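You operate a simulated robot arm through the tools that you are given. There is no shell and no other tool. Be economical: measure what you need, move in short steps, check, and stop when the job is done.

You run a simulated two-armed robot. Do the job below in one go: nothing can be reset, and whatever is moved stays where it is left.

TASK
Take the red cloth and put it on top of the brown carton on the wooden table with the long grey block. Then put the closed carton on the wooden table with the long grey block away in the big carton on the floor. Then open the teal tray, take the tall black cap on the wooden table with the long grey block and put it away in the inside of the teal tray and shut the tray again. Do these in the order given.
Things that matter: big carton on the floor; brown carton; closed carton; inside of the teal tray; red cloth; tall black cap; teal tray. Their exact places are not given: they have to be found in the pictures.

It is judged by the outcome, as a careful person would: the job done as asked, and still so three seconds after it is handed in. It fails if anything else is knocked over, pushed out of place, dropped, spilled or broken. A push-on lid holds only when it is set on centred and level and pressed home; a screw cap is set on level and turned clockwise until tight. Flat cloth is picked up by pressing the open fingertips on it (5 to 10 N) and closing them slowly along it; thin cloth reads only 2 to 8 mm in the jaws.

THE ROBOT
Two 7-joint arms with fingered hands on one trunk, on a base that drives. Base frame: it is fixed to the floor where the robot stands at the start and does not move with it; the origin is under the middle of the robot, x ahead of it, y to its left, z up; the surface under the hand at the start is at about z = 0.85. Units: m, degrees, N and s.
The left shoulder is at the start at [0.06, 0.126, 1.155], the right one opposite. With the tool pointing down near the work surface each hand reaches from about 0.38 to 0.72 m from the robot's upright axis, wherever it stands, measured 20 degrees to its own side. Places, roughly: big carton on the floor [-8.9, 6.9, 0.1]; inside of the teal tray [-10.1, 3.4, 1.7]; tall black cap (6x6x5 cm) [0.7, -0.2, 0.9]; teal tray [-10.1, 3.4, 1.7]. Payload 2.5 kg a hand.
The tool frame of a hand sits at the grasp point between the pads (the TCP): z along the fingers, y along the line on which they close. The tips reach 0.03 m beyond it. The gripper opens to 0.104 m. The gripper's body begins 0.035 m behind the TCP. The gripper is a hand of 5 fingers: y runs from the thumb to the fingers, the wrist lies at [-0.015, -0.104, -0.178] in the tool frame.
Orientation is told as [roll, pitch, yaw] about the base's x, y, z axes, in that order, counted from this pose: with the fingers straight down and the wrist toward the robot, the tool's x, y and z point along [0, 1, 0], [1, 0, 0] and [0, 0, -1] of the base frame.

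THE INTERFACE
- The arms move only by the tool move_arm. It takes "left_increments", "right_increments" or both (then of equal length, played together; a hand with none holds still); each is a list of rows, each a list of 6 numbers: the shift along the tool's x, y, z in units of 50 mm (1.0 is 50 mm), then the turn, a rotation vector about the tool's x, y, z in units of 8 degrees (1.0 is 8 degrees). In form: [[x, y, z, wx, wy, wz], ...]. A call has 1 to 20 rows; each row shifts and turns the commanded pose from where the row before left it, along the tool's axes as they then stand. A call with a number of a shift or a turn outside -1 to 1 is refused whole. Rows are played at 5 a second. More than 0.05 m and 8.6 degrees between two rows, and nothing of the call is played. Where a pose cannot be reached the arm comes as near as it can. A force on the tool above 40 N (or 10 N above the force at the start of the call, whichever is more), or a blocked arm, ends the call early, and 0.2 s more pass. In this call time passes only in rows, and 0.2 s behind the last. It gives the time, the measured TCP pose, the force on the tool (base axes), the opening and the grip force at its end, in the units of the frame above (readings bear some noise), with the torque about the TCP (base axes, N m) and any sound that the robot's microphone picked up.
- Cameras (640 x 400 px; columns grow to the right, rows downward): "scene" is now at [0.1181, 0.0324, 1.3565]; the picture's right is [0.37, -0.93, 0.00], its down [-0.59, -0.24, -0.77] and it looks along [0.71, 0.28, -0.64] (base axes); focal length 237 px, centre (320, 200). "left" rides on the left gripper at [-0.08, -0.078, -0.141] in its tool frame; the picture's right is [-0.78, -0.30, 0.56], its down [0.54, -0.78, 0.33] and it looks along [0.33, 0.56, 0.76] (tool axes); focal length 247 px, centre (320, 200). "right" rides on the right gripper at [0.08, -0.078, -0.141] in its tool frame; the picture's right is [-0.78, 0.30, -0.56], its down [-0.53, -0.78, 0.33] and it looks along [-0.33, 0.56, 0.76] (tool axes); focal length 247 px, centre (320, 200).
- camera(camera): a new picture of that camera. No time passes.
- lift_body(by): slides the trunk up (or, below 0, down) by that many m; the arms and the scene camera ride with it, the base frame stays. It gives what a move gives, with no picture.
- roll_base(legs): drives the robot by 1 to 6 legs, each [ahead, left, turn to the left] in m, m and degrees, along the robot's own axes; the way and the turn of a leg run together, so that a leg with both is an arc; at most 1.5 m and 180 degrees a leg. The arms and the cameras ride along, it lands a little off, and it stops where it bumps. It gives what a move gives.
- finger_targets(index, middle, ring, little, thumb_bend, thumb_turn, hand): sets how far each is bent, from 0 (flat) to 1 (curled in); at 0.3 the hand is open as for a grip, at 0.7 the pads meet at the TCP. One left out holds its place. A second passes; each finger stops where it meets its share of the squeeze, and holds until it gets a number again. It is the only way to open and close the hand. It gives what a move gives, with no picture; readings hold the bend of each and the force on index, middle, ring, little, thumb and palm. thumb_turn goes from beside the hand (0) to across from the fingers (1), as for a grip.
- aim_head(pan, tilt): turns the head with the scene camera to pan (to the left, within 86 degrees either way) and tilt (down, from -29 to 69), counted from straight ahead of the robot. It gives what a move gives.
- measure_at(camera, pixels): for up to 12 pixels [column, row] of the newest picture of that camera ("zoom" is the newest enlarged one), the place [x, y, z] in the base frame of the surface seen there, good to about 0.002 m. No time passes.
- zoom(camera, box): a new picture of the part [left, top, right, bottom] of that camera's present view, enlarged. No time passes.
- sign_off(): hands the job in; it is judged then, once.

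Keep the steps short. Do not move on a guess: measure, check each grasp and each placing, and mend mistakes. In all there are 110 turns and 100 pictures (those below and enlarged ones count). Leave the grippers open and the arms clear of the work at the hand-in unless told otherwise, and finish with a single line.

The tools are called after ">>>" as a command line: name --argument value ..., lists and objects as JSON in quotes. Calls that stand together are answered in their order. move_arm: Moves the arms, as the interface text tells. Its arguments: {"type":"object","properties":{"left_increments":{"type":"array","items":{"type":"array","items":{"type":"number"}}},"right_increments":{"type":"array","items":{"type":"array","items":{"type":"number"}}}},"required":[]} The other tools are called the same way: lift_body (by) slides the trunk up or down; finger_targets (index, middle, ring, little, thumb_bend, thumb_turn, hand) moves the fingers one by one; roll_base (legs) drives the base; aim_head (pan, tilt) turns the head that bears the scene camera; camera (camera) takes a picture; measure_at (camera, pixels) gives the place of the surface under pixels of a picture; zoom (camera, box) takes an enlarged picture of a part of a camera's view; sign_off () hands the job in.

At the start:

```text
time_s: 0.0
left_tool_pos: [0.3792, 0.373, 1.1179]
left_ee_rot: [-0.1, 0.0, -0.1]
left_ft_force: [-0.2, -0.6, -0.6]
left_wrist_torque: [0.02, -0.05, 0.03]
left_opening: 0.1037
left_grasp_force: 0.0
left_shape: jaw
left_bend: [0.3, 0.3, 0.3, 0.3, 0.3, 0.98]
left_finger forces: [0.1, 0.0, 0.0, 0.0, 0.0, 0.0]
right_tool_pos: [0.405, -0.0521, 1.2065]
right_ee_rot: [0.0, 0.0, 0.0]
right_ft_force: [0.5, 0.2, 0.8]
right_wrist_torque: [-0.01, -0.01, 0.02]
right_opening: 0.1037
right_grasp_force: 0.0
right_shape: jaw
right_bend: [0.3, 0.3, 0.3, 0.3, 0.3, 0.98]
right_finger forces: [0.0, 0.0, 0.0, 0.0, 0.0, 0.0]
trunk travel left (down, up): [-0.55, 0.39]
robot x, y, heading: [0.0034, 0.0028, -0.3]
head pan, tilt: [21.7, 39.8]
```

scene: 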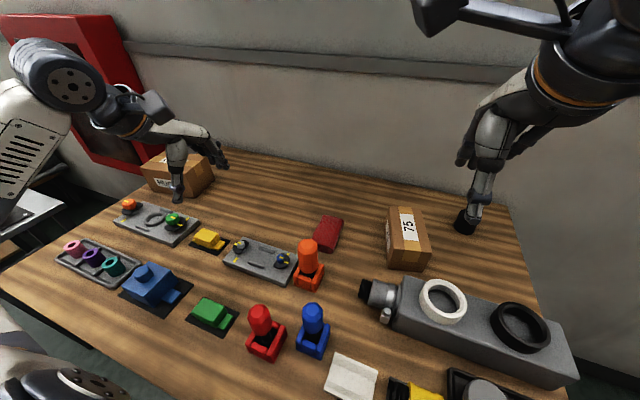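
right: 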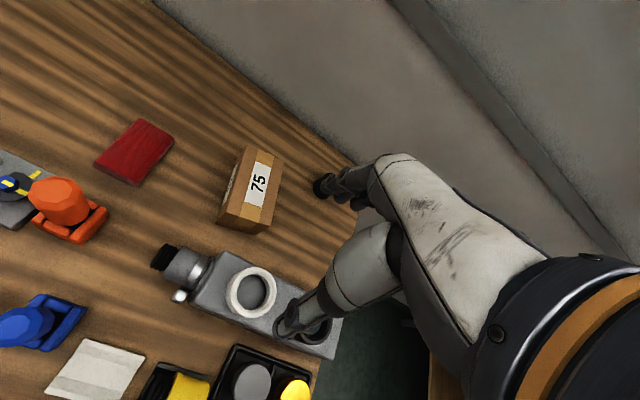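
left: 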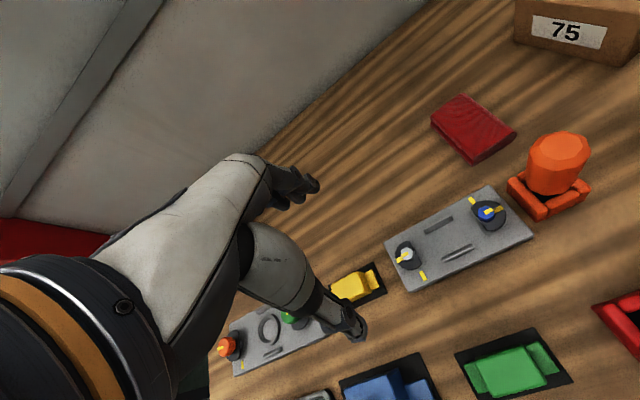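

I see two cartons, at (180,172) and (408,238), and a red cloth at (328,233). I'll zoom in to tell them apart.

>>> zoom --camera "scene" --box '[300, 180, 600, 400]'

>>> zoom --camera "scene" --box '[100, 120, 360, 300]'

>>> measure_at --camera "scene" --pixels '[[328, 228], [322, 245], [340, 222], [408, 225], [400, 250], [425, 255], [466, 222], [165, 165], [200, 165], [160, 185], [365, 290], [355, 380]]'

```text
1.82 times, centred on (450, 290) of scene
```

zoom: 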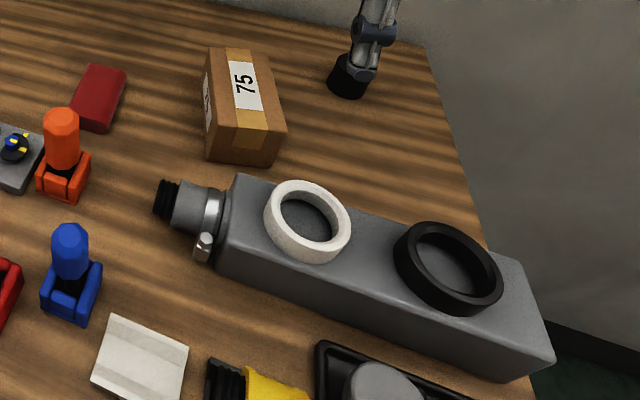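

```text
2.22 times, centred on (230, 210) of scene
```

zoom: 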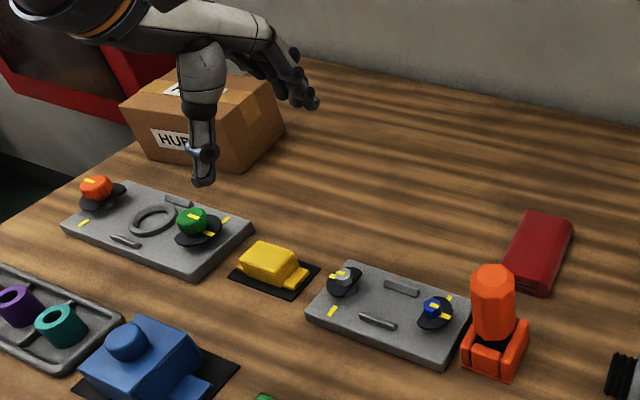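

```text
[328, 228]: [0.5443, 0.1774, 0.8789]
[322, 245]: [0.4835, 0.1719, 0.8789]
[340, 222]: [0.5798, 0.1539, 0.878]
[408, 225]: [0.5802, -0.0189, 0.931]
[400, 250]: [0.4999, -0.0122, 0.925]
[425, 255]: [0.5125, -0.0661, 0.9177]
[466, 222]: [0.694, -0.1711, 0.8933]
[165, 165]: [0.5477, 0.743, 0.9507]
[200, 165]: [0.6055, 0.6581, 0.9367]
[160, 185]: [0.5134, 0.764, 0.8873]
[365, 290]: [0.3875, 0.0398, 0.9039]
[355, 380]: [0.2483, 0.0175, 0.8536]
```

The red thing is a folded cloth, and the black cap is at (466,222). I can't tell yet which carton is "brown" and which is "closed", so I'll look more to the left and move the left hand out of the view.

>>> move_arm --left_increments '[[0, -1, 0, 0, 0, 0], [0, -1, -1, 0, 0, 0], [0, 0, -1, 0, 0, 0]]'

>>> aim_head --pan 45 --tilt 35

>>> camera --camera "scene"

>>> zoom --camera "left" --box '[320, 0, 640, 200]'

```text
refused: row 2 steps farther than a row can; nothing moved
```

```text
time_s: 0.9
left_tool_pos: [0.3786, 0.3729, 1.1179]
left_ee_rot: [0.0, 0.0, 0.0]
left_ft_force: [0.2, 0.1, 0.1]
left_wrist_torque: [-0.01, 0.02, 0.0]
left_opening: 0.1037
left_grasp_force: 0.0
left_shape: jaw
left_bend: [0.3, 0.3, 0.3, 0.3, 0.3, 0.98]
left_finger forces: [0.0, 0.0, 0.0, 0.1, 0.0, 0.0]
right_tool_pos: [0.4048, -0.0512, 1.2049]
right_ee_rot: [0.0, 0.0, -0.1]
right_ft_force: [0.1, 0.1, -0.5]
right_wrist_torque: [-0.01, 0.0, -0.02]
right_opening: 0.1036
right_grasp_force: 0.1
right_shape: jaw
right_bend: [0.3, 0.3, 0.3, 0.3, 0.3, 0.98]
right_finger forces: [0.0, 0.1, 0.0, 0.0, 0.1, 0.1]
trunk travel left (down, up): [-0.55, 0.39]
robot x, y, heading: [-0.0002, -0.002, 0.1]
head pan, tilt: [45.0, 35.0]
```

```text
94 pictures are left
```

scene: 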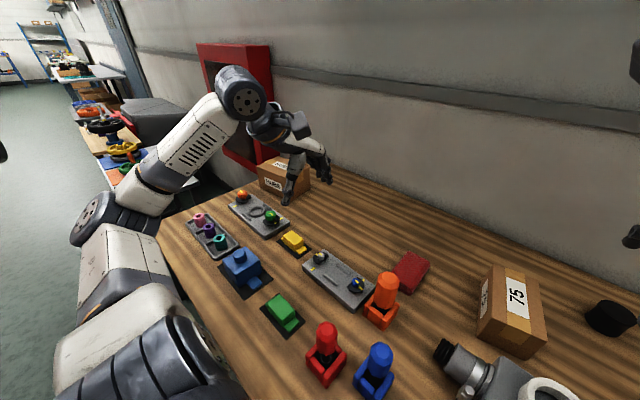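

```text
2.00 times, centred on (480, 100) of left
```

zoom: 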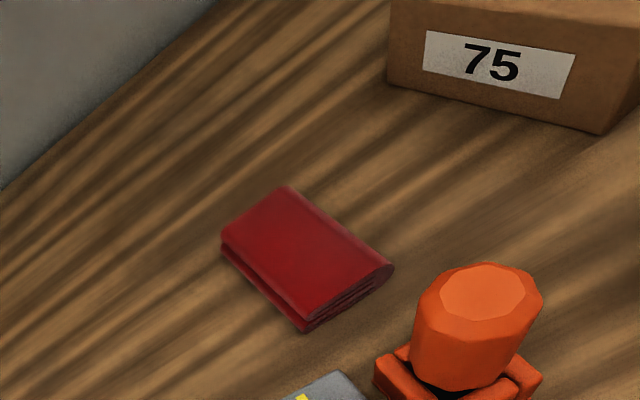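

Next I'll back the left hand off and take a closer look at the far-left carton.

>>> move_arm --left_increments '[[0, -0.6, -0.6, 0, 0, 0], [0, -0.6, -0.6, 0, 0, 0], [0, -0.6, -0.6, 0, 0, 0]]'

>>> zoom --camera "scene" --box '[220, 130, 380, 230]'

>>> camera --camera "left"

>>> zoom --camera "scene" --box '[460, 240, 640, 360]'

```text
time_s: 1.7
left_tool_pos: [0.2883, 0.3722, 1.2092]
left_ee_rot: [0.0, -0.1, -0.1]
left_ft_force: [-0.8, -0.1, 0.7]
left_wrist_torque: [-0.04, -0.04, -0.01]
left_opening: 0.1037
left_grasp_force: 0.1
left_shape: jaw
left_bend: [0.3, 0.3, 0.3, 0.3, 0.3, 0.98]
left_finger forces: [0.1, 0.1, 0.1, 0.1, 0.0, 0.0]
right_tool_pos: [0.4045, -0.0509, 1.2055]
right_ee_rot: [0.0, 0.0, 0.0]
right_ft_force: [0.1, -0.8, 0.5]
right_wrist_torque: [0.0, -0.04, 0.0]
right_opening: 0.1036
right_grasp_force: 0.1
right_shape: jaw
right_bend: [0.3, 0.3, 0.3, 0.3, 0.3, 0.98]
right_finger forces: [0.0, 0.0, 0.0, 0.0, 0.1, 0.1]
trunk travel left (down, up): [-0.55, 0.39]
robot x, y, heading: [-0.0017, 0.0026, 0.1]
head pan, tilt: [45.0, 35.0]
```

```text
4.00 times, centred on (300, 180) of scene
```

zoom: 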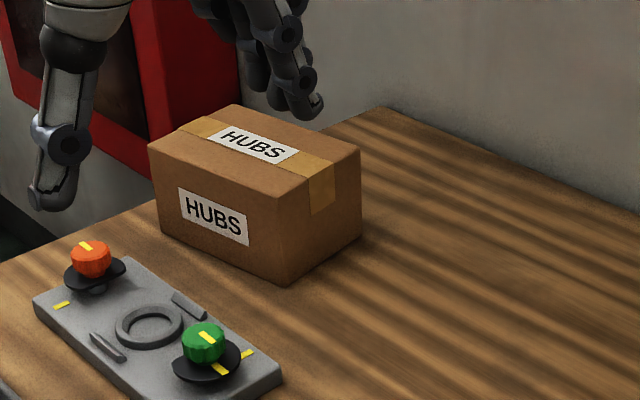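

```text
91 pictures are left
```

left: 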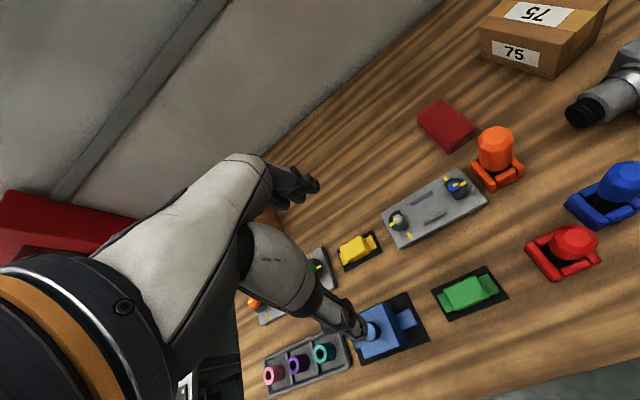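

```text
3.33 times, centred on (550, 300) of scene
```

zoom: 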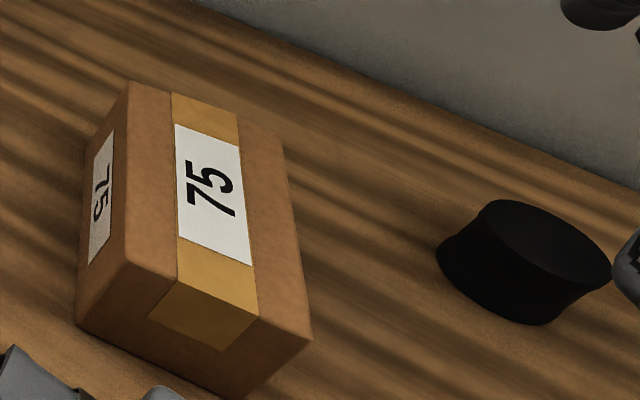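

Both cartons are taped shut, with HUBS on the left one and 75 on the right one. I'll measure both and check the rest of the table for other cartons.

>>> camera --camera "scene"

>>> measure_at --camera "scene" --pixels '[[258, 166], [278, 157], [309, 168], [293, 179], [261, 187], [291, 200], [497, 267], [531, 278], [544, 318], [504, 307], [480, 316], [527, 340]]'

>>> aim_head --pan -25 --tilt 45

>>> camera --camera "scene"

```text
89 pictures are left
```

scene: 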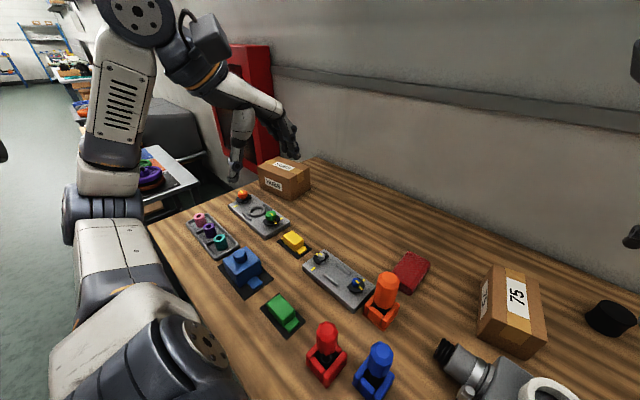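

```text
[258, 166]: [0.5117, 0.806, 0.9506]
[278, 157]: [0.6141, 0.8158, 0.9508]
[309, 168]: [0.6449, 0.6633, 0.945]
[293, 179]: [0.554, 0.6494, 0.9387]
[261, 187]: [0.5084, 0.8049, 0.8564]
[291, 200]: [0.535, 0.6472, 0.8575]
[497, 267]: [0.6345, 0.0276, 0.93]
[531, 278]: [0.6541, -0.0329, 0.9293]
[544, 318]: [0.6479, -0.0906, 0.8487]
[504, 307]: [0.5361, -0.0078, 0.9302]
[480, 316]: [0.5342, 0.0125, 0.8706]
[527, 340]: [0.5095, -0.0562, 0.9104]
```

```text
time_s: 3.1
left_tool_pos: [0.2888, 0.3731, 1.2076]
left_ee_rot: [0.0, 0.0, 0.0]
left_ft_force: [0.6, -0.9, 0.2]
left_wrist_torque: [0.02, 0.01, 0.02]
left_opening: 0.1039
left_grasp_force: 0.3
left_shape: jaw
left_bend: [0.3, 0.3, 0.3, 0.3, 0.3, 0.98]
left_finger forces: [0.0, 0.0, 0.1, 0.0, 0.0, 0.0]
right_tool_pos: [0.4042, -0.0517, 1.2045]
right_ee_rot: [0.0, 0.0, -0.1]
right_ft_force: [-0.4, 0.5, 0.0]
right_wrist_torque: [0.02, -0.03, 0.0]
right_opening: 0.1036
right_grasp_force: 0.0
right_shape: jaw
right_bend: [0.3, 0.3, 0.3, 0.3, 0.3, 0.98]
right_finger forces: [0.0, 0.0, 0.0, 0.0, 0.0, 0.1]
trunk travel left (down, up): [-0.55, 0.39]
robot x, y, heading: [-0.0012, -0.0007, -0.3]
head pan, tilt: [-25.0, 45.0]
```

```text
88 pictures are left
```

scene: 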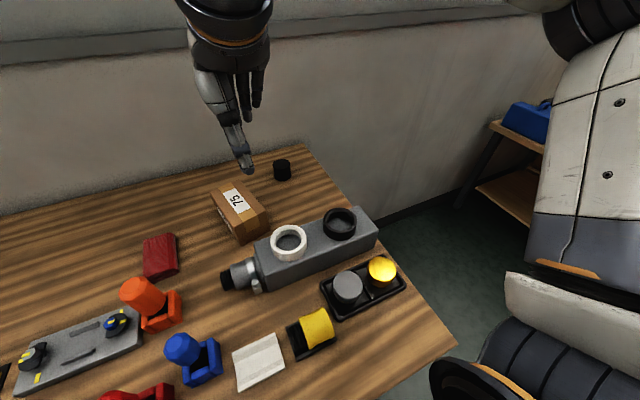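

HUBS is about 16×10×10 cm and 75 is about 13.5×8×8 cm. Nothing else on the table looks like a carton. Before choosing, I'll back off from the table and turn to look at the floor carton and tray from afar, which also shows me the route.

>>> roll_base --legs '[[-0.8, 0, 0], [0, 0, 140]]'

>>> aim_head --pan 0 --tilt 10

>>> camera --camera "scene"

```text
time_s: 13.3
left_tool_pos: [-1.2761, -0.1254, 1.209]
left_ee_rot: [0.1, 0.0, 142.9]
left_ft_force: [0.3, -0.1, 0.1]
left_wrist_torque: [0.0, -0.03, 0.0]
left_opening: 0.1038
left_grasp_force: 0.1
left_shape: jaw
left_bend: [0.3, 0.3, 0.3, 0.3, 0.3, 0.98]
left_finger forces: [0.1, 0.0, 0.0, 0.0, 0.1, 0.0]
right_tool_pos: [-1.1137, 0.2833, 1.2059]
right_ee_rot: [0.0, 0.0, 143.0]
right_ft_force: [-0.7, -0.1, 0.3]
right_wrist_torque: [-0.01, 0.0, 0.02]
right_opening: 0.1038
right_grasp_force: 0.1
right_shape: jaw
right_bend: [0.3, 0.3, 0.3, 0.3, 0.3, 0.98]
right_finger forces: [0.0, 0.0, 0.0, 0.0, 0.0, 0.0]
trunk travel left (down, up): [-0.55, 0.39]
robot x, y, heading: [-0.823, -0.0039, 143.2]
head pan, tilt: [-25.0, 45.0]
```

```text
time_s: 14.4
left_tool_pos: [-1.2758, -0.1242, 1.2088]
left_ee_rot: [-0.1, 0.1, 143.0]
left_ft_force: [0.1, 0.7, 0.2]
left_wrist_torque: [0.0, 0.02, -0.03]
left_opening: 0.1039
left_grasp_force: 0.1
left_shape: jaw
left_bend: [0.3, 0.3, 0.3, 0.3, 0.3, 0.98]
left_finger forces: [0.1, 0.0, 0.0, 0.0, 0.0, 0.0]
right_tool_pos: [-1.1131, 0.2838, 1.2044]
right_ee_rot: [0.0, 0.0, 143.1]
right_ft_force: [1.0, -0.2, -0.9]
right_wrist_torque: [-0.02, 0.01, -0.04]
right_opening: 0.104
right_grasp_force: 0.1
right_shape: jaw
right_bend: [0.3, 0.3, 0.3, 0.3, 0.3, 0.98]
right_finger forces: [0.0, 0.1, 0.0, 0.0, 0.0, 0.1]
trunk travel left (down, up): [-0.55, 0.39]
robot x, y, heading: [-0.8192, 0.0034, 142.9]
head pan, tilt: [0.0, 10.0]
```

```text
87 pictures are left
```

scene: 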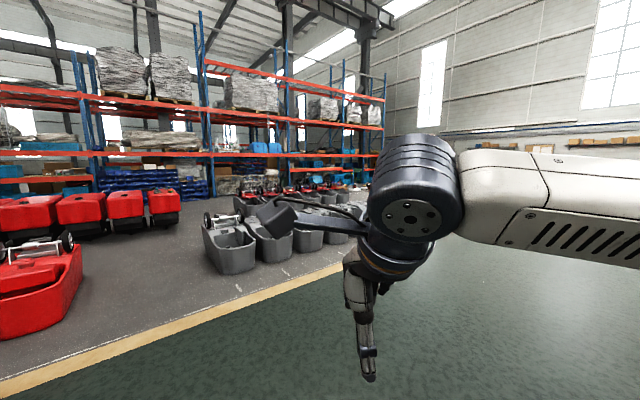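

The right arm blocks the view toward the floor carton. I'll turn a little further left and pan the head to look.

>>> roll_base --legs '[[0, 0, 35]]'

>>> aim_head --pan -22 --tilt 10

>>> camera --camera "scene"

```text
time_s: 16.5
left_tool_pos: [-1.1173, -0.3686, 1.2079]
left_ee_rot: [0.1, -0.1, 178.8]
left_ft_force: [0.3, -0.1, -0.5]
left_wrist_torque: [-0.02, 0.02, 0.0]
left_opening: 0.1041
left_grasp_force: 0.0
left_shape: jaw
left_bend: [0.3, 0.3, 0.3, 0.3, 0.3, 0.98]
left_finger forces: [0.0, 0.1, 0.0, 0.0, 0.1, 0.0]
right_tool_pos: [-1.2237, 0.0578, 1.2046]
right_ee_rot: [0.1, 0.0, 178.8]
right_ft_force: [0.4, 0.3, 0.1]
right_wrist_torque: [-0.01, 0.01, -0.03]
right_opening: 0.1036
right_grasp_force: 0.1
right_shape: jaw
right_bend: [0.3, 0.3, 0.3, 0.3, 0.3, 0.98]
right_finger forces: [0.0, 0.1, 0.0, 0.0, 0.0, 0.0]
trunk travel left (down, up): [-0.55, 0.39]
robot x, y, heading: [-0.821, -0.0015, 178.6]
head pan, tilt: [0.0, 10.0]
```

```text
time_s: 17.3
left_tool_pos: [-1.118, -0.3681, 1.2076]
left_ee_rot: [0.0, -0.1, 178.8]
left_ft_force: [1.1, 0.3, 0.5]
left_wrist_torque: [-0.01, -0.03, -0.01]
left_opening: 0.1039
left_grasp_force: 0.0
left_shape: jaw
left_bend: [0.3, 0.3, 0.3, 0.3, 0.3, 0.98]
left_finger forces: [0.0, 0.0, 0.1, 0.0, 0.0, 0.1]
right_tool_pos: [-1.2237, 0.0588, 1.204]
right_ee_rot: [-0.1, -0.1, 178.8]
right_ft_force: [0.2, 0.4, -0.2]
right_wrist_torque: [0.01, -0.01, 0.0]
right_opening: 0.1037
right_grasp_force: 0.0
right_shape: jaw
right_bend: [0.3, 0.3, 0.3, 0.3, 0.3, 0.98]
right_finger forces: [0.0, 0.0, 0.0, 0.0, 0.1, 0.1]
trunk travel left (down, up): [-0.55, 0.39]
robot x, y, heading: [-0.8224, 0.0003, 178.6]
head pan, tilt: [-22.0, 10.0]
```

```text
86 pictures are left
```

scene: 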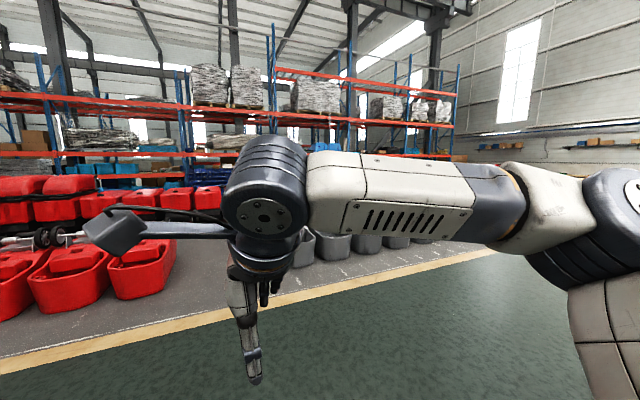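

The arm still blocks the view. I'll lower the right hand 0.3 m over open floor and look again.

>>> move_arm --right_increments '[[0, 0, 1, 0, 0, 0], [0, 0, 1, 0, 0, 0], [0, 0, 1, 0, 0, 0], [0, 0, 1, 0, 0, 0], [0, 0, 1, 0, 0, 0], [0, 0, 1, 0, 0, 0]]'

>>> aim_head --pan -30 --tilt 5

>>> camera --camera "scene"

```text
time_s: 18.7
left_tool_pos: [-1.1171, -0.3694, 1.2079]
left_ee_rot: [-0.1, 0.0, 178.8]
left_ft_force: [0.5, 0.4, 1.0]
left_wrist_torque: [0.02, 0.01, -0.02]
left_opening: 0.1039
left_grasp_force: 0.0
left_shape: jaw
left_bend: [0.3, 0.3, 0.3, 0.3, 0.3, 0.98]
left_finger forces: [0.0, 0.0, 0.0, 0.1, 0.1, 0.1]
right_tool_pos: [-1.2279, 0.0584, 0.905]
right_ee_rot: [0.1, -0.1, 178.8]
right_ft_force: [0.2, 0.6, 0.8]
right_wrist_torque: [0.03, 0.0, -0.01]
right_opening: 0.1039
right_grasp_force: 0.1
right_shape: jaw
right_bend: [0.3, 0.3, 0.3, 0.3, 0.3, 0.98]
right_finger forces: [0.1, 0.0, 0.0, 0.0, 0.1, 0.0]
trunk travel left (down, up): [-0.55, 0.39]
robot x, y, heading: [-0.8187, 0.0012, 178.8]
head pan, tilt: [-22.0, 10.0]
```

```text
time_s: 19.4
left_tool_pos: [-1.1166, -0.3679, 1.2089]
left_ee_rot: [0.0, 0.0, 178.8]
left_ft_force: [-0.1, -0.3, -0.1]
left_wrist_torque: [0.0, 0.05, 0.01]
left_opening: 0.1037
left_grasp_force: 0.1
left_shape: jaw
left_bend: [0.3, 0.3, 0.3, 0.3, 0.3, 0.98]
left_finger forces: [0.1, 0.1, 0.0, 0.0, 0.0, 0.1]
right_tool_pos: [-1.227, 0.0571, 0.906]
right_ee_rot: [0.0, 0.0, 178.8]
right_ft_force: [-0.5, -0.1, 0.2]
right_wrist_torque: [-0.01, 0.02, 0.02]
right_opening: 0.1038
right_grasp_force: 0.1
right_shape: jaw
right_bend: [0.3, 0.3, 0.3, 0.3, 0.3, 0.98]
right_finger forces: [0.0, 0.0, 0.0, 0.0, 0.0, 0.0]
trunk travel left (down, up): [-0.55, 0.39]
robot x, y, heading: [-0.8172, -0.0012, 179.0]
head pan, tilt: [-30.0, 5.0]
```

```text
85 pictures are left
```

scene: 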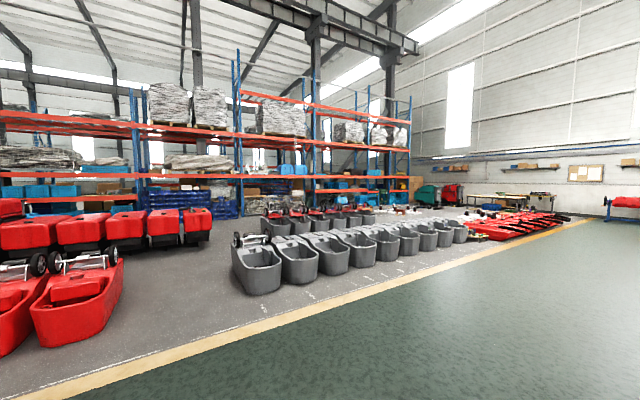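

The view is clear now. The floor carton should be near column 359 and the tray near column 274, so I'll zoom on both.

>>> zoom --camera "scene" --box '[320, 160, 416, 220]'

>>> zoom --camera "scene" --box '[230, 140, 326, 200]'

```text
6.67 times, centred on (368, 190) of scene
```

zoom: 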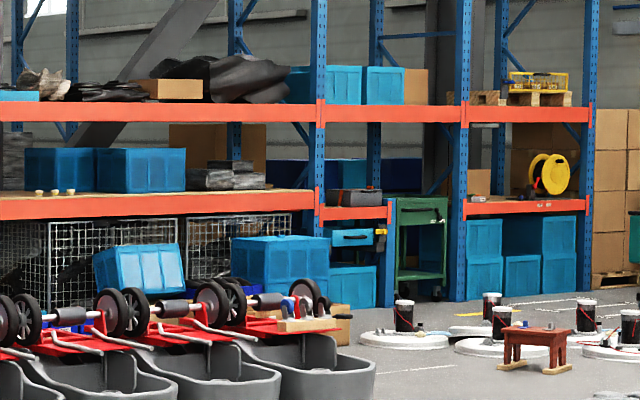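

```text
6.67 times, centred on (278, 170) of scene
```

zoom: 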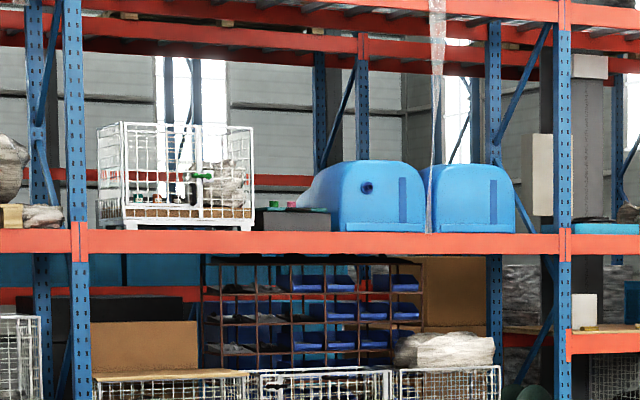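

The first zoom shows a drawer-like teal box at (351,237) and some brown behind the bins at (342,325). I'll measure both.

>>> zoom --camera "scene" --box '[355, 185, 387, 215]'

>>> measure_at --camera "zoom" --pixels '[[340, 200], [320, 320], [200, 300], [100, 200]]'

>>> measure_at --camera "scene" --pixels '[[371, 210], [373, 195], [378, 203], [288, 170], [274, 173], [274, 190], [250, 190], [270, 250], [400, 235], [460, 235]]'

```text
13.33 times, centred on (371, 200) of scene
```

zoom: 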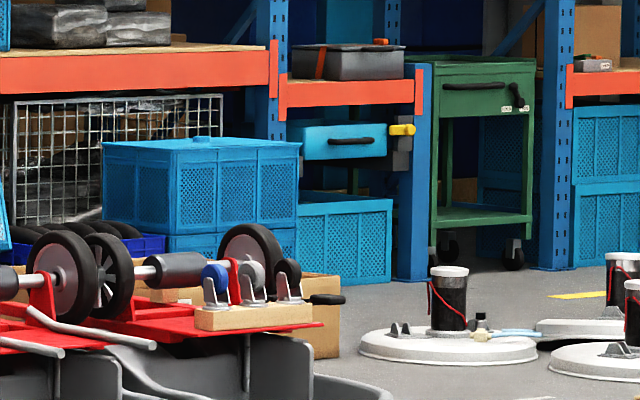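

```text
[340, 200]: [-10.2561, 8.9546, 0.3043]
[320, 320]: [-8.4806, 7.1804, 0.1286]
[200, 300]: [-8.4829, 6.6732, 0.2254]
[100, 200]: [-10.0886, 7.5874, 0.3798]
```

```text
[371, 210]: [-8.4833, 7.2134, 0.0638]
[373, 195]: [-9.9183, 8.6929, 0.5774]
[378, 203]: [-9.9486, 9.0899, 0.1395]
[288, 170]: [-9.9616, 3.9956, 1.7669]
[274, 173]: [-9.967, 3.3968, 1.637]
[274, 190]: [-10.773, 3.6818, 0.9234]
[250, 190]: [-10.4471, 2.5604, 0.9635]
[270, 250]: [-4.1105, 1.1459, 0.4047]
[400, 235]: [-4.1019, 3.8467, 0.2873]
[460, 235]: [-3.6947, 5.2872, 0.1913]
```

The big carton is at about x −8.48, y 6.67–7.2, height 0.23. Now a closer look at the tray on the rack shelf.

>>> zoom --camera "scene" --box '[262, 163, 286, 178]'

>>> measure_at --camera "zoom" --pixels '[[250, 220], [320, 220], [400, 230], [300, 150], [200, 200]]'

>>> aim_head --pan 0 --tilt 5

>>> camera --camera "scene"

```text
16.00 times, centred on (274, 170) of scene
```

zoom: 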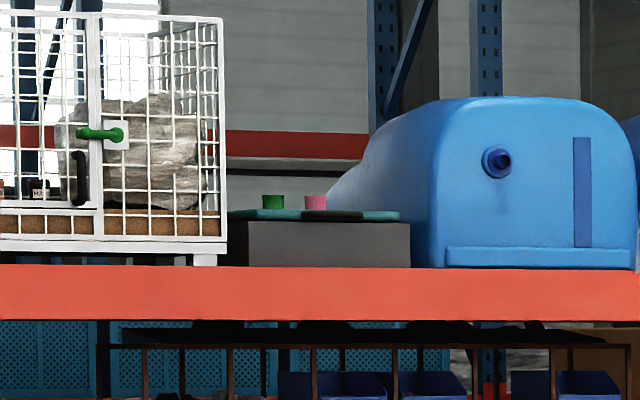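

```text
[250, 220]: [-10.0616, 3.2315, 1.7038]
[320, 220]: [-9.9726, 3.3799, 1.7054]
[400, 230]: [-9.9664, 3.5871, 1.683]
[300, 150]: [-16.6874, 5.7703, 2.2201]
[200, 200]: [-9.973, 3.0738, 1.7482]
```

```text
time_s: 20.4
left_tool_pos: [-1.1187, -0.3674, 1.2077]
left_ee_rot: [-0.1, 0.1, 178.8]
left_ft_force: [-0.4, 0.0, 0.3]
left_wrist_torque: [0.02, -0.03, 0.01]
left_opening: 0.1038
left_grasp_force: 0.1
left_shape: jaw
left_bend: [0.3, 0.3, 0.3, 0.3, 0.3, 0.98]
left_finger forces: [0.0, 0.0, 0.0, 0.1, 0.0, 0.1]
right_tool_pos: [-1.229, 0.0567, 0.9053]
right_ee_rot: [0.0, -0.1, 178.7]
right_ft_force: [0.0, 0.3, 0.0]
right_wrist_torque: [0.03, -0.03, 0.02]
right_opening: 0.1038
right_grasp_force: 0.1
right_shape: jaw
right_bend: [0.3, 0.3, 0.3, 0.3, 0.3, 0.98]
right_finger forces: [0.0, 0.0, 0.0, 0.1, 0.0, 0.0]
trunk travel left (down, up): [-0.55, 0.39]
robot x, y, heading: [-0.8209, -0.003, 178.8]
head pan, tilt: [0.0, 5.0]
```

```text
80 pictures are left
```

scene: 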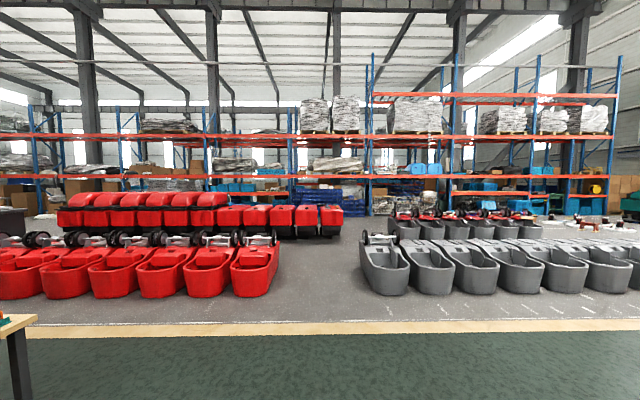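

The tray is a teal top on a grey housing on the shelf at z ≈1.7. The lane between the red and grey bins looks usable, so I'll measure key points to map a route.

>>> measure_at --camera "scene" --pixels '[[278, 260], [362, 262], [345, 232], [388, 230], [320, 237], [395, 217], [360, 215], [640, 280], [540, 222], [405, 290], [390, 215], [372, 215]]'

>>> zoom --camera "scene" --box '[300, 170, 460, 270]'

>>> zoom --camera "scene" --box '[480, 180, 640, 280]'

```text
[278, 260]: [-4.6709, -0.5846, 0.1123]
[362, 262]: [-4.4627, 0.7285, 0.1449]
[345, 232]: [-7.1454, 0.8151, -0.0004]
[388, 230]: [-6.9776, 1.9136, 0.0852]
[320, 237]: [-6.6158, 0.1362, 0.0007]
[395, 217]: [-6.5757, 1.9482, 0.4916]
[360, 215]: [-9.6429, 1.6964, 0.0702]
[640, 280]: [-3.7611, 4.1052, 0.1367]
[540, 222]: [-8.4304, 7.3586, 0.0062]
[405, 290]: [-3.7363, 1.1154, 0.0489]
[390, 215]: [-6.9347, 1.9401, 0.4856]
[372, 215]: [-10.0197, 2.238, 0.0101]
```

```text
4.00 times, centred on (380, 220) of scene
```

zoom: 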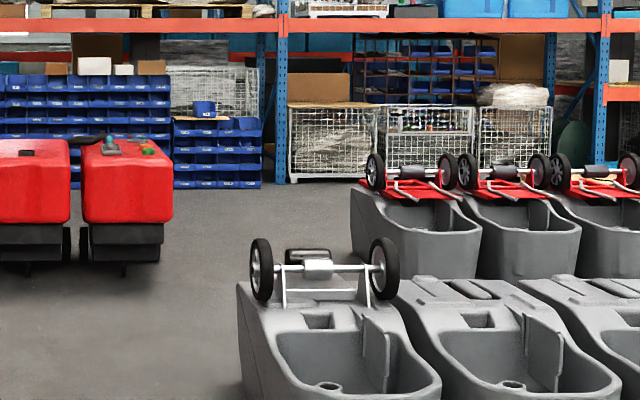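

```text
4.00 times, centred on (560, 230) of scene
```

zoom: 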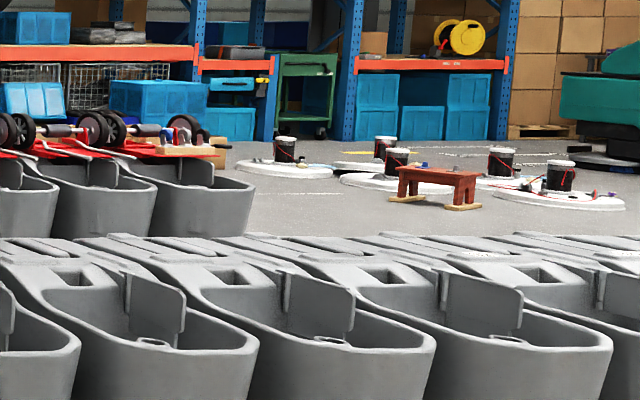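

The route works: the first gap is y −0.6 to 0.7 at x −4.5, then y ≈1.35 between the second rows. I saw no label on the floor carton. The 75 carton fits one hand and HUBS doesn't, so 75 is the "closed carton" to carry and HUBS is the "brown carton". I'll go back for the cloth, raising the right hand first.

>>> move_arm --right_increments '[[0, 0, -1, 0, 0, 0], [0, 0, -1, 0, 0, 0], [0, 0, -1, 0, 0, 0], [0, 0, -1, 0, 0, 0], [0, 0, -1, 0, 0, 0], [0, 0, -1, 0, 0, 0]]'

>>> roll_base --legs '[[0, 0, -178.7]]'

>>> aim_head --pan 0 --tilt 45

>>> camera --camera "scene"

```text
time_s: 21.8
left_tool_pos: [-1.1166, -0.3677, 1.2083]
left_ee_rot: [0.0, 0.0, 178.8]
left_ft_force: [0.8, -0.2, -0.3]
left_wrist_torque: [-0.02, -0.02, 0.0]
left_opening: 0.1037
left_grasp_force: 0.1
left_shape: jaw
left_bend: [0.3, 0.3, 0.3, 0.3, 0.3, 0.98]
left_finger forces: [0.0, 0.1, 0.0, 0.0, 0.1, 0.1]
right_tool_pos: [-1.225, 0.0591, 1.2055]
right_ee_rot: [-0.1, -0.1, 178.8]
right_ft_force: [1.1, 0.4, 1.0]
right_wrist_torque: [0.01, -0.01, -0.03]
right_opening: 0.1037
right_grasp_force: 0.0
right_shape: jaw
right_bend: [0.3, 0.3, 0.3, 0.3, 0.3, 0.98]
right_finger forces: [0.0, 0.0, 0.0, 0.0, 0.0, 0.0]
trunk travel left (down, up): [-0.55, 0.39]
robot x, y, heading: [-0.818, 0.0003, 178.8]
head pan, tilt: [0.0, 5.0]
```

```text
time_s: 29.5
left_tool_pos: [-0.5284, 0.37, 1.2087]
left_ee_rot: [-0.1, 0.0, -0.5]
left_ft_force: [-0.4, 0.7, 0.1]
left_wrist_torque: [0.01, -0.01, -0.01]
left_opening: 0.1039
left_grasp_force: 0.2
left_shape: jaw
left_bend: [0.3, 0.3, 0.3, 0.3, 0.3, 0.98]
left_finger forces: [0.0, 0.1, 0.1, 0.1, 0.1, 0.0]
right_tool_pos: [-0.4141, -0.0554, 1.2041]
right_ee_rot: [-0.1, 0.0, -0.4]
right_ft_force: [-0.7, 1.3, -0.7]
right_wrist_torque: [0.02, 0.03, 0.0]
right_opening: 0.1038
right_grasp_force: 0.1
right_shape: jaw
right_bend: [0.3, 0.3, 0.3, 0.3, 0.3, 0.98]
right_finger forces: [0.1, 0.0, 0.1, 0.0, 0.1, 0.0]
trunk travel left (down, up): [-0.55, 0.39]
robot x, y, heading: [-0.8215, 0.0004, -0.4]
head pan, tilt: [0.0, 5.0]
```

```text
time_s: 30.5
left_tool_pos: [-0.5288, 0.3699, 1.2085]
left_ee_rot: [0.0, 0.0, -0.4]
left_ft_force: [-0.3, 0.6, 0.4]
left_wrist_torque: [-0.02, 0.02, 0.02]
left_opening: 0.1036
left_grasp_force: 0.1
left_shape: jaw
left_bend: [0.3, 0.3, 0.3, 0.3, 0.3, 0.98]
left_finger forces: [0.0, 0.0, 0.1, 0.0, 0.0, 0.0]
right_tool_pos: [-0.4136, -0.0548, 1.2035]
right_ee_rot: [0.0, 0.0, -0.4]
right_ft_force: [-0.3, 0.0, -0.5]
right_wrist_torque: [0.0, 0.02, 0.01]
right_opening: 0.1036
right_grasp_force: 0.1
right_shape: jaw
right_bend: [0.3, 0.3, 0.3, 0.3, 0.3, 0.98]
right_finger forces: [0.1, 0.0, 0.1, 0.0, 0.1, 0.0]
trunk travel left (down, up): [-0.55, 0.39]
robot x, y, heading: [-0.8206, 0.0026, -0.4]
head pan, tilt: [0.0, 45.0]
```

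```text
77 pictures are left
```

scene: 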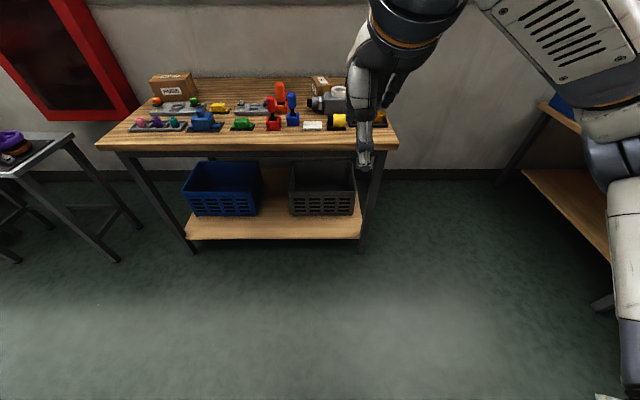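

Clear path, so I'll drive back to about (0, 0.05) in front of the table and look at the cloth.

>>> roll_base --legs '[[0.82, 0.05, 0.4]]'

>>> aim_head --pan 10 --tilt 50

>>> zoom --camera "scene" --box '[220, 80, 420, 205]'

```text
time_s: 34.9
left_tool_pos: [0.2802, 0.4362, 1.208]
left_ee_rot: [0.1, 0.0, 1.3]
left_ft_force: [0.3, 0.4, 0.3]
left_wrist_torque: [-0.05, -0.01, -0.02]
left_opening: 0.1038
left_grasp_force: 0.1
left_shape: jaw
left_bend: [0.3, 0.3, 0.3, 0.3, 0.3, 0.98]
left_finger forces: [0.0, 0.0, 0.0, 0.1, 0.0, 0.1]
right_tool_pos: [0.4069, 0.0131, 1.204]
right_ee_rot: [0.0, 0.1, 1.4]
right_ft_force: [0.7, 0.5, 0.3]
right_wrist_torque: [0.01, -0.01, 0.0]
right_opening: 0.104
right_grasp_force: 0.0
right_shape: jaw
right_bend: [0.3, 0.3, 0.3, 0.3, 0.3, 0.98]
right_finger forces: [0.0, 0.1, 0.0, 0.0, 0.0, 0.0]
trunk travel left (down, up): [-0.55, 0.39]
robot x, y, heading: [0.0018, 0.0547, 1.4]
head pan, tilt: [0.0, 45.0]
```

```text
time_s: 35.6
left_tool_pos: [0.2801, 0.4351, 1.2079]
left_ee_rot: [0.0, 0.0, 1.2]
left_ft_force: [-0.4, -0.1, 0.0]
left_wrist_torque: [-0.02, 0.01, -0.01]
left_opening: 0.1038
left_grasp_force: 0.0
left_shape: jaw
left_bend: [0.3, 0.3, 0.3, 0.3, 0.3, 0.98]
left_finger forces: [0.0, 0.1, 0.0, 0.1, 0.0, 0.0]
right_tool_pos: [0.4068, 0.0134, 1.2031]
right_ee_rot: [0.0, 0.1, 1.3]
right_ft_force: [0.3, -0.3, -0.8]
right_wrist_torque: [0.01, -0.01, 0.02]
right_opening: 0.1036
right_grasp_force: 0.1
right_shape: jaw
right_bend: [0.3, 0.3, 0.3, 0.3, 0.3, 0.98]
right_finger forces: [0.1, 0.0, 0.0, 0.0, 0.0, 0.1]
trunk travel left (down, up): [-0.55, 0.39]
robot x, y, heading: [-0.0008, 0.0542, 1.2]
head pan, tilt: [10.0, 50.0]
```

```text
3.20 times, centred on (320, 142) of scene
```

zoom: 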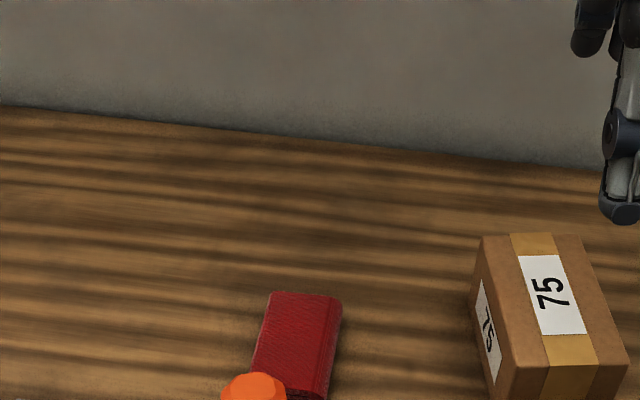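

>>> zoom --camera "scene" --box '[260, 150, 420, 250]'

>>> measure_at --camera "zoom" --pixels '[[182, 90], [280, 98], [165, 190], [255, 245], [225, 140], [225, 250], [285, 120], [210, 215], [160, 230]]'

```text
4.00 times, centred on (340, 200) of scene
```

zoom: 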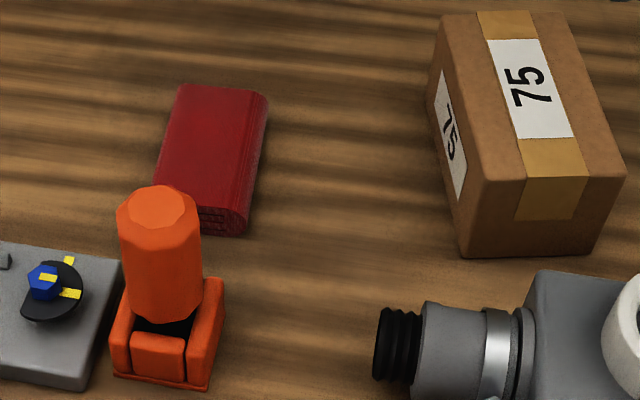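

```text
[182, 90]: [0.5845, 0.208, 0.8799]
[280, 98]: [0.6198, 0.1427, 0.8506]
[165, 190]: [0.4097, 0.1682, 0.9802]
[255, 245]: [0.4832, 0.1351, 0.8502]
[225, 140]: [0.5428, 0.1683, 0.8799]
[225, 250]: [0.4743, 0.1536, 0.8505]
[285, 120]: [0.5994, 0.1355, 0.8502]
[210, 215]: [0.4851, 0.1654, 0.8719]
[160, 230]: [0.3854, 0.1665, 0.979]
```

The cloth is at about x 0.475–0.585, y 0.14–0.21, top at 0.88, with the tall orange part on its near side at (0.40, 0.17), z 0.98. I'll turn the left hand about −88° so it closes across the short side with the wrist to the left, staying high.

>>> move_arm --left_increments '[[0, 0, 0, 0, 0, 1], [0, 0, 0, 0, 0, 1], [0, 0, 0, 0, 0, 1], [0, 0, 0, 0, 0, 1], [0, 0, 0, 0, 0, 1], [0, 0, 0, 0, 0, 1], [0, 0, 0, 0, 0, 1], [0, 0, 0, 0, 0, 1], [0, 0, 0, 0, 0, 1], [0, 0, 0, 0, 0, 1], [0, 0, 0, 0, 0, 1]]'

```text
time_s: 38.0
left_tool_pos: [0.2799, 0.4362, 1.208]
left_ee_rot: [0.1, 0.0, -86.9]
left_ft_force: [-0.5, -0.2, 0.0]
left_wrist_torque: [-0.01, 0.0, -0.02]
left_opening: 0.1037
left_grasp_force: 0.1
left_shape: jaw
left_bend: [0.3, 0.3, 0.3, 0.3, 0.3, 0.98]
left_finger forces: [0.1, 0.0, 0.0, 0.0, 0.1, 0.0]
right_tool_pos: [0.4062, 0.0125, 1.2028]
right_ee_rot: [0.0, 0.0, 1.3]
right_ft_force: [-0.8, 0.2, -0.1]
right_wrist_torque: [-0.02, -0.02, -0.01]
right_opening: 0.1037
right_grasp_force: 0.0
right_shape: jaw
right_bend: [0.3, 0.3, 0.3, 0.3, 0.3, 0.98]
right_finger forces: [0.0, 0.0, 0.0, 0.1, 0.0, 0.0]
trunk travel left (down, up): [-0.55, 0.39]
robot x, y, heading: [-0.0025, 0.056, 1.2]
head pan, tilt: [10.0, 50.0]
```

The turn went well. I'll move over the cloth at height, with the right hand moving aside to the right.

>>> move_arm --left_increments '[[0.609, 0.689, 0, 0, 0, 0], [0.609, 0.689, 0, 0, 0, 0], [0.609, 0.689, 0, 0, 0, 0], [0.609, 0.689, 0, 0, 0, 0], [0.609, 0.689, 0, 0, 0, 0], [0.609, 0.689, 0, 0, 0, 0], [0.609, 0.689, 0, 0, 0, 0], [0.609, 0.689, 0, 0, 0, 0]]' --right_increments '[[-0.6, 0, 0, 0, 0, 0], [-0.6, 0, 0, 0, 0, 0], [-0.6, 0, 0, 0, 0, 0], [-0.6, 0, 0, 0, 0, 0], [-0.6, 0, 0, 0, 0, 0], [-0.6, 0, 0, 0, 0, 0], [-0.6, 0, 0, 0, 0, 0], [-0.6, 0, 0, 0, 0, 0]]'

>>> camera --camera "left"

>>> camera --camera "scene"

```text
time_s: 39.8
left_tool_pos: [0.4815, 0.1975, 1.1844]
left_ee_rot: [-0.1, -0.1, -86.8]
left_ft_force: [-0.8, 0.3, 0.1]
left_wrist_torque: [-0.03, 0.03, -0.03]
left_opening: 0.1039
left_grasp_force: 0.0
left_shape: jaw
left_bend: [0.3, 0.3, 0.3, 0.3, 0.3, 0.98]
left_finger forces: [0.1, 0.0, 0.0, 0.0, 0.1, 0.1]
left hand out of reach, approached as far as the arm can: row 7, 8
right_tool_pos: [0.4129, -0.2272, 1.2031]
right_ee_rot: [0.1, 0.0, 1.2]
right_ft_force: [-0.6, -0.6, 0.3]
right_wrist_torque: [0.02, 0.02, -0.02]
right_opening: 0.1036
right_grasp_force: 0.0
right_shape: jaw
right_bend: [0.3, 0.3, 0.3, 0.3, 0.3, 0.98]
right_finger forces: [0.0, 0.0, 0.0, 0.0, 0.1, 0.1]
trunk travel left (down, up): [-0.55, 0.39]
robot x, y, heading: [0.0009, 0.0563, 1.1]
head pan, tilt: [10.0, 50.0]
```

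```text
74 pictures are left
```

left: 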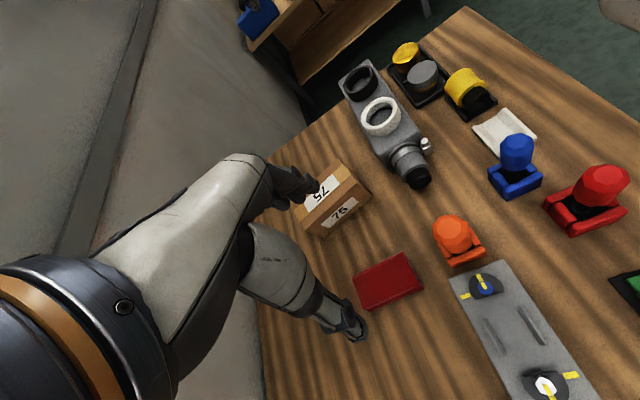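

```text
73 pictures are left
```

scene: 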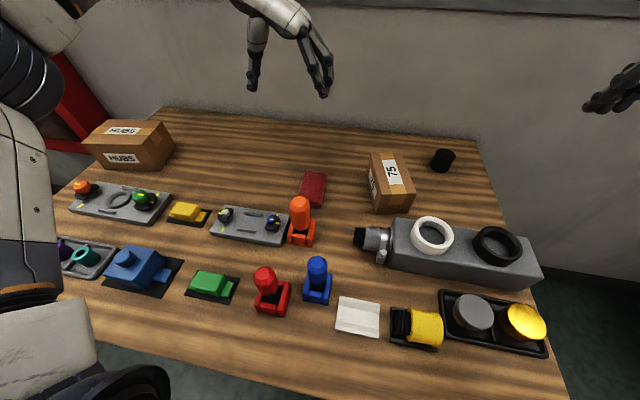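

It ran out of reach only because the hand is high. I'll come down to z ≈1.06, still above the orange part, and then finish the move over the cloth.

>>> move_arm --left_increments '[[0, 0, 0.8, 0, 0, 0], [0, 0, 0.8, 0, 0, 0], [0, 0, 0.8, 0, 0, 0], [0.4, 0.2, 0, 0, 0, 0], [0.4, 0.2, 0, 0, 0, 0], [0.3, 0.2, 0, 0, 0, 0]]'

```text
time_s: 41.2
left_tool_pos: [0.5057, 0.1847, 1.063]
left_ee_rot: [0.0, 0.0, -86.7]
left_ft_force: [-0.2, -0.3, 0.2]
left_wrist_torque: [-0.03, -0.01, 0.03]
left_opening: 0.1041
left_grasp_force: 0.1
left_shape: jaw
left_bend: [0.3, 0.3, 0.3, 0.3, 0.3, 0.98]
left_finger forces: [0.1, 0.0, 0.1, 0.0, 0.0, 0.1]
left hand out of reach, approached as far as the arm can: row 5, 6
right_tool_pos: [0.4118, -0.2255, 1.2041]
right_ee_rot: [0.0, 0.0, 1.3]
right_ft_force: [0.1, -0.3, -0.3]
right_wrist_torque: [-0.03, 0.02, -0.02]
right_opening: 0.1038
right_grasp_force: 0.0
right_shape: jaw
right_bend: [0.3, 0.3, 0.3, 0.3, 0.3, 0.98]
right_finger forces: [0.1, 0.1, 0.0, 0.0, 0.1, 0.1]
trunk travel left (down, up): [-0.55, 0.39]
robot x, y, heading: [-0.0011, 0.0556, 1.3]
head pan, tilt: [10.0, 50.0]
```

The limit is the wrist turn relative to the body. Turning the base 30° to the right brings the left shoulder forward and relaxes the wrist. The hands are above everything, so the swing is safe.

>>> roll_base --legs '[[0, 0, -30]]'

>>> move_arm --left_increments '[[0, -0.5, 0, 0, 0, -1], [0, -0.5, 0, 0, 0, -1], [0, -0.5, 0, 0, 0, -1], [0, -0.5, 0, 0, 0, -0.75]]'

```text
time_s: 43.1
left_tool_pos: [0.5028, -0.0855, 1.0639]
left_ee_rot: [0.1, 0.0, -116.7]
left_ft_force: [0.8, 0.1, 0.4]
left_wrist_torque: [-0.04, -0.03, -0.02]
left_opening: 0.1039
left_grasp_force: 0.1
left_shape: jaw
left_bend: [0.3, 0.3, 0.3, 0.3, 0.3, 0.98]
left_finger forces: [0.0, 0.0, 0.0, 0.0, 0.0, 0.0]
right_tool_pos: [0.2175, -0.3949, 1.2047]
right_ee_rot: [0.1, 0.0, -28.7]
right_ft_force: [-0.7, -1.3, -0.1]
right_wrist_torque: [-0.02, -0.03, 0.02]
right_opening: 0.1039
right_grasp_force: 0.0
right_shape: jaw
right_bend: [0.3, 0.3, 0.3, 0.3, 0.3, 0.98]
right_finger forces: [0.0, 0.0, 0.0, 0.0, 0.0, 0.0]
trunk travel left (down, up): [-0.55, 0.39]
robot x, y, heading: [-0.0016, 0.0534, -28.6]
head pan, tilt: [10.0, 50.0]
```

```text
time_s: 44.1
left_tool_pos: [0.5265, 0.0104, 1.0614]
left_ee_rot: [0.1, -0.1, -86.6]
left_ft_force: [0.0, 0.1, 0.2]
left_wrist_torque: [0.02, -0.04, -0.01]
left_opening: 0.1039
left_grasp_force: 0.0
left_shape: jaw
left_bend: [0.3, 0.3, 0.3, 0.3, 0.3, 0.98]
left_finger forces: [0.1, 0.1, 0.0, 0.0, 0.0, 0.1]
right_tool_pos: [0.2159, -0.3941, 1.204]
right_ee_rot: [-0.1, -0.1, -28.6]
right_ft_force: [0.0, 0.4, 0.4]
right_wrist_torque: [-0.02, 0.0, -0.02]
right_opening: 0.1036
right_grasp_force: 0.1
right_shape: jaw
right_bend: [0.3, 0.3, 0.3, 0.3, 0.3, 0.98]
right_finger forces: [0.0, 0.0, 0.0, 0.0, 0.1, 0.0]
trunk travel left (down, up): [-0.55, 0.39]
robot x, y, heading: [-0.006, 0.0541, -28.7]
head pan, tilt: [10.0, 50.0]
```

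Good, now sliding over the cloth at (0.54, 0.174) and checking.

>>> move_arm --left_increments '[[0.115, -0.81, 0, 0, 0, 0], [0.115, -0.81, 0, 0, 0, 0], [0.115, -0.81, 0, 0, 0, 0], [0.115, -0.81, 0, 0, 0, 0]]'

>>> aim_head --pan 40 --tilt 45

>>> camera --camera "scene"

>>> camera --camera "left"

```text
time_s: 45.1
left_tool_pos: [0.5426, 0.1722, 1.0607]
left_ee_rot: [0.0, -0.1, -86.7]
left_ft_force: [0.5, -0.2, 0.4]
left_wrist_torque: [0.04, -0.01, 0.01]
left_opening: 0.1039
left_grasp_force: 0.0
left_shape: jaw
left_bend: [0.3, 0.3, 0.3, 0.3, 0.3, 0.98]
left_finger forces: [0.0, 0.0, 0.1, 0.0, 0.0, 0.1]
right_tool_pos: [0.2178, -0.3948, 1.2033]
right_ee_rot: [0.0, 0.0, -28.7]
right_ft_force: [0.0, 0.6, 0.0]
right_wrist_torque: [-0.03, -0.02, -0.01]
right_opening: 0.1036
right_grasp_force: 0.0
right_shape: jaw
right_bend: [0.3, 0.3, 0.3, 0.3, 0.3, 0.98]
right_finger forces: [0.1, 0.0, 0.0, 0.0, 0.0, 0.0]
trunk travel left (down, up): [-0.55, 0.39]
robot x, y, heading: [0.0, 0.0564, -28.8]
head pan, tilt: [10.0, 50.0]
```

```text
time_s: 46.1
left_tool_pos: [0.5413, 0.1703, 1.0611]
left_ee_rot: [0.1, 0.0, -86.6]
left_ft_force: [0.0, -0.6, -0.1]
left_wrist_torque: [0.02, 0.01, 0.0]
left_opening: 0.104
left_grasp_force: 0.0
left_shape: jaw
left_bend: [0.3, 0.3, 0.3, 0.3, 0.3, 0.98]
left_finger forces: [0.1, 0.1, 0.0, 0.0, 0.0, 0.1]
right_tool_pos: [0.2158, -0.3948, 1.2037]
right_ee_rot: [0.0, 0.1, -28.7]
right_ft_force: [0.1, 0.1, 0.6]
right_wrist_torque: [0.0, -0.01, 0.01]
right_opening: 0.1035
right_grasp_force: 0.0
right_shape: jaw
right_bend: [0.3, 0.3, 0.3, 0.3, 0.3, 0.98]
right_finger forces: [0.1, 0.1, 0.0, 0.1, 0.1, 0.1]
trunk travel left (down, up): [-0.55, 0.39]
robot x, y, heading: [-0.0015, 0.0573, -29.0]
head pan, tilt: [40.0, 45.0]
```

```text
72 pictures are left
```

scene: 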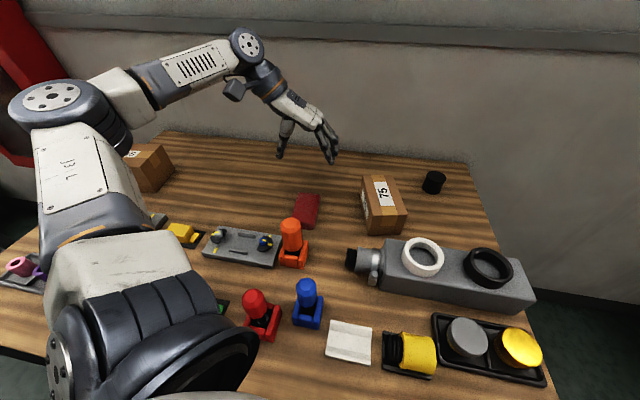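

```text
71 pictures are left
```

left: 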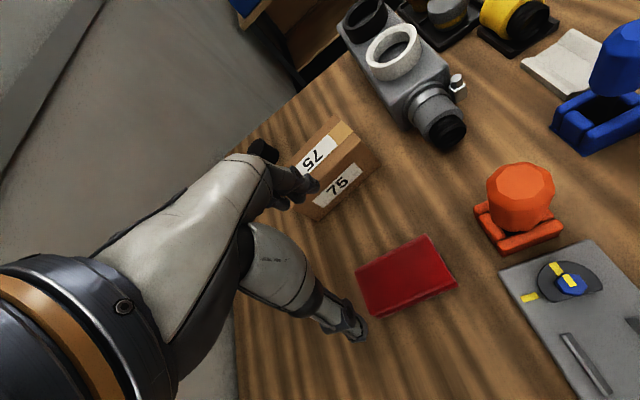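

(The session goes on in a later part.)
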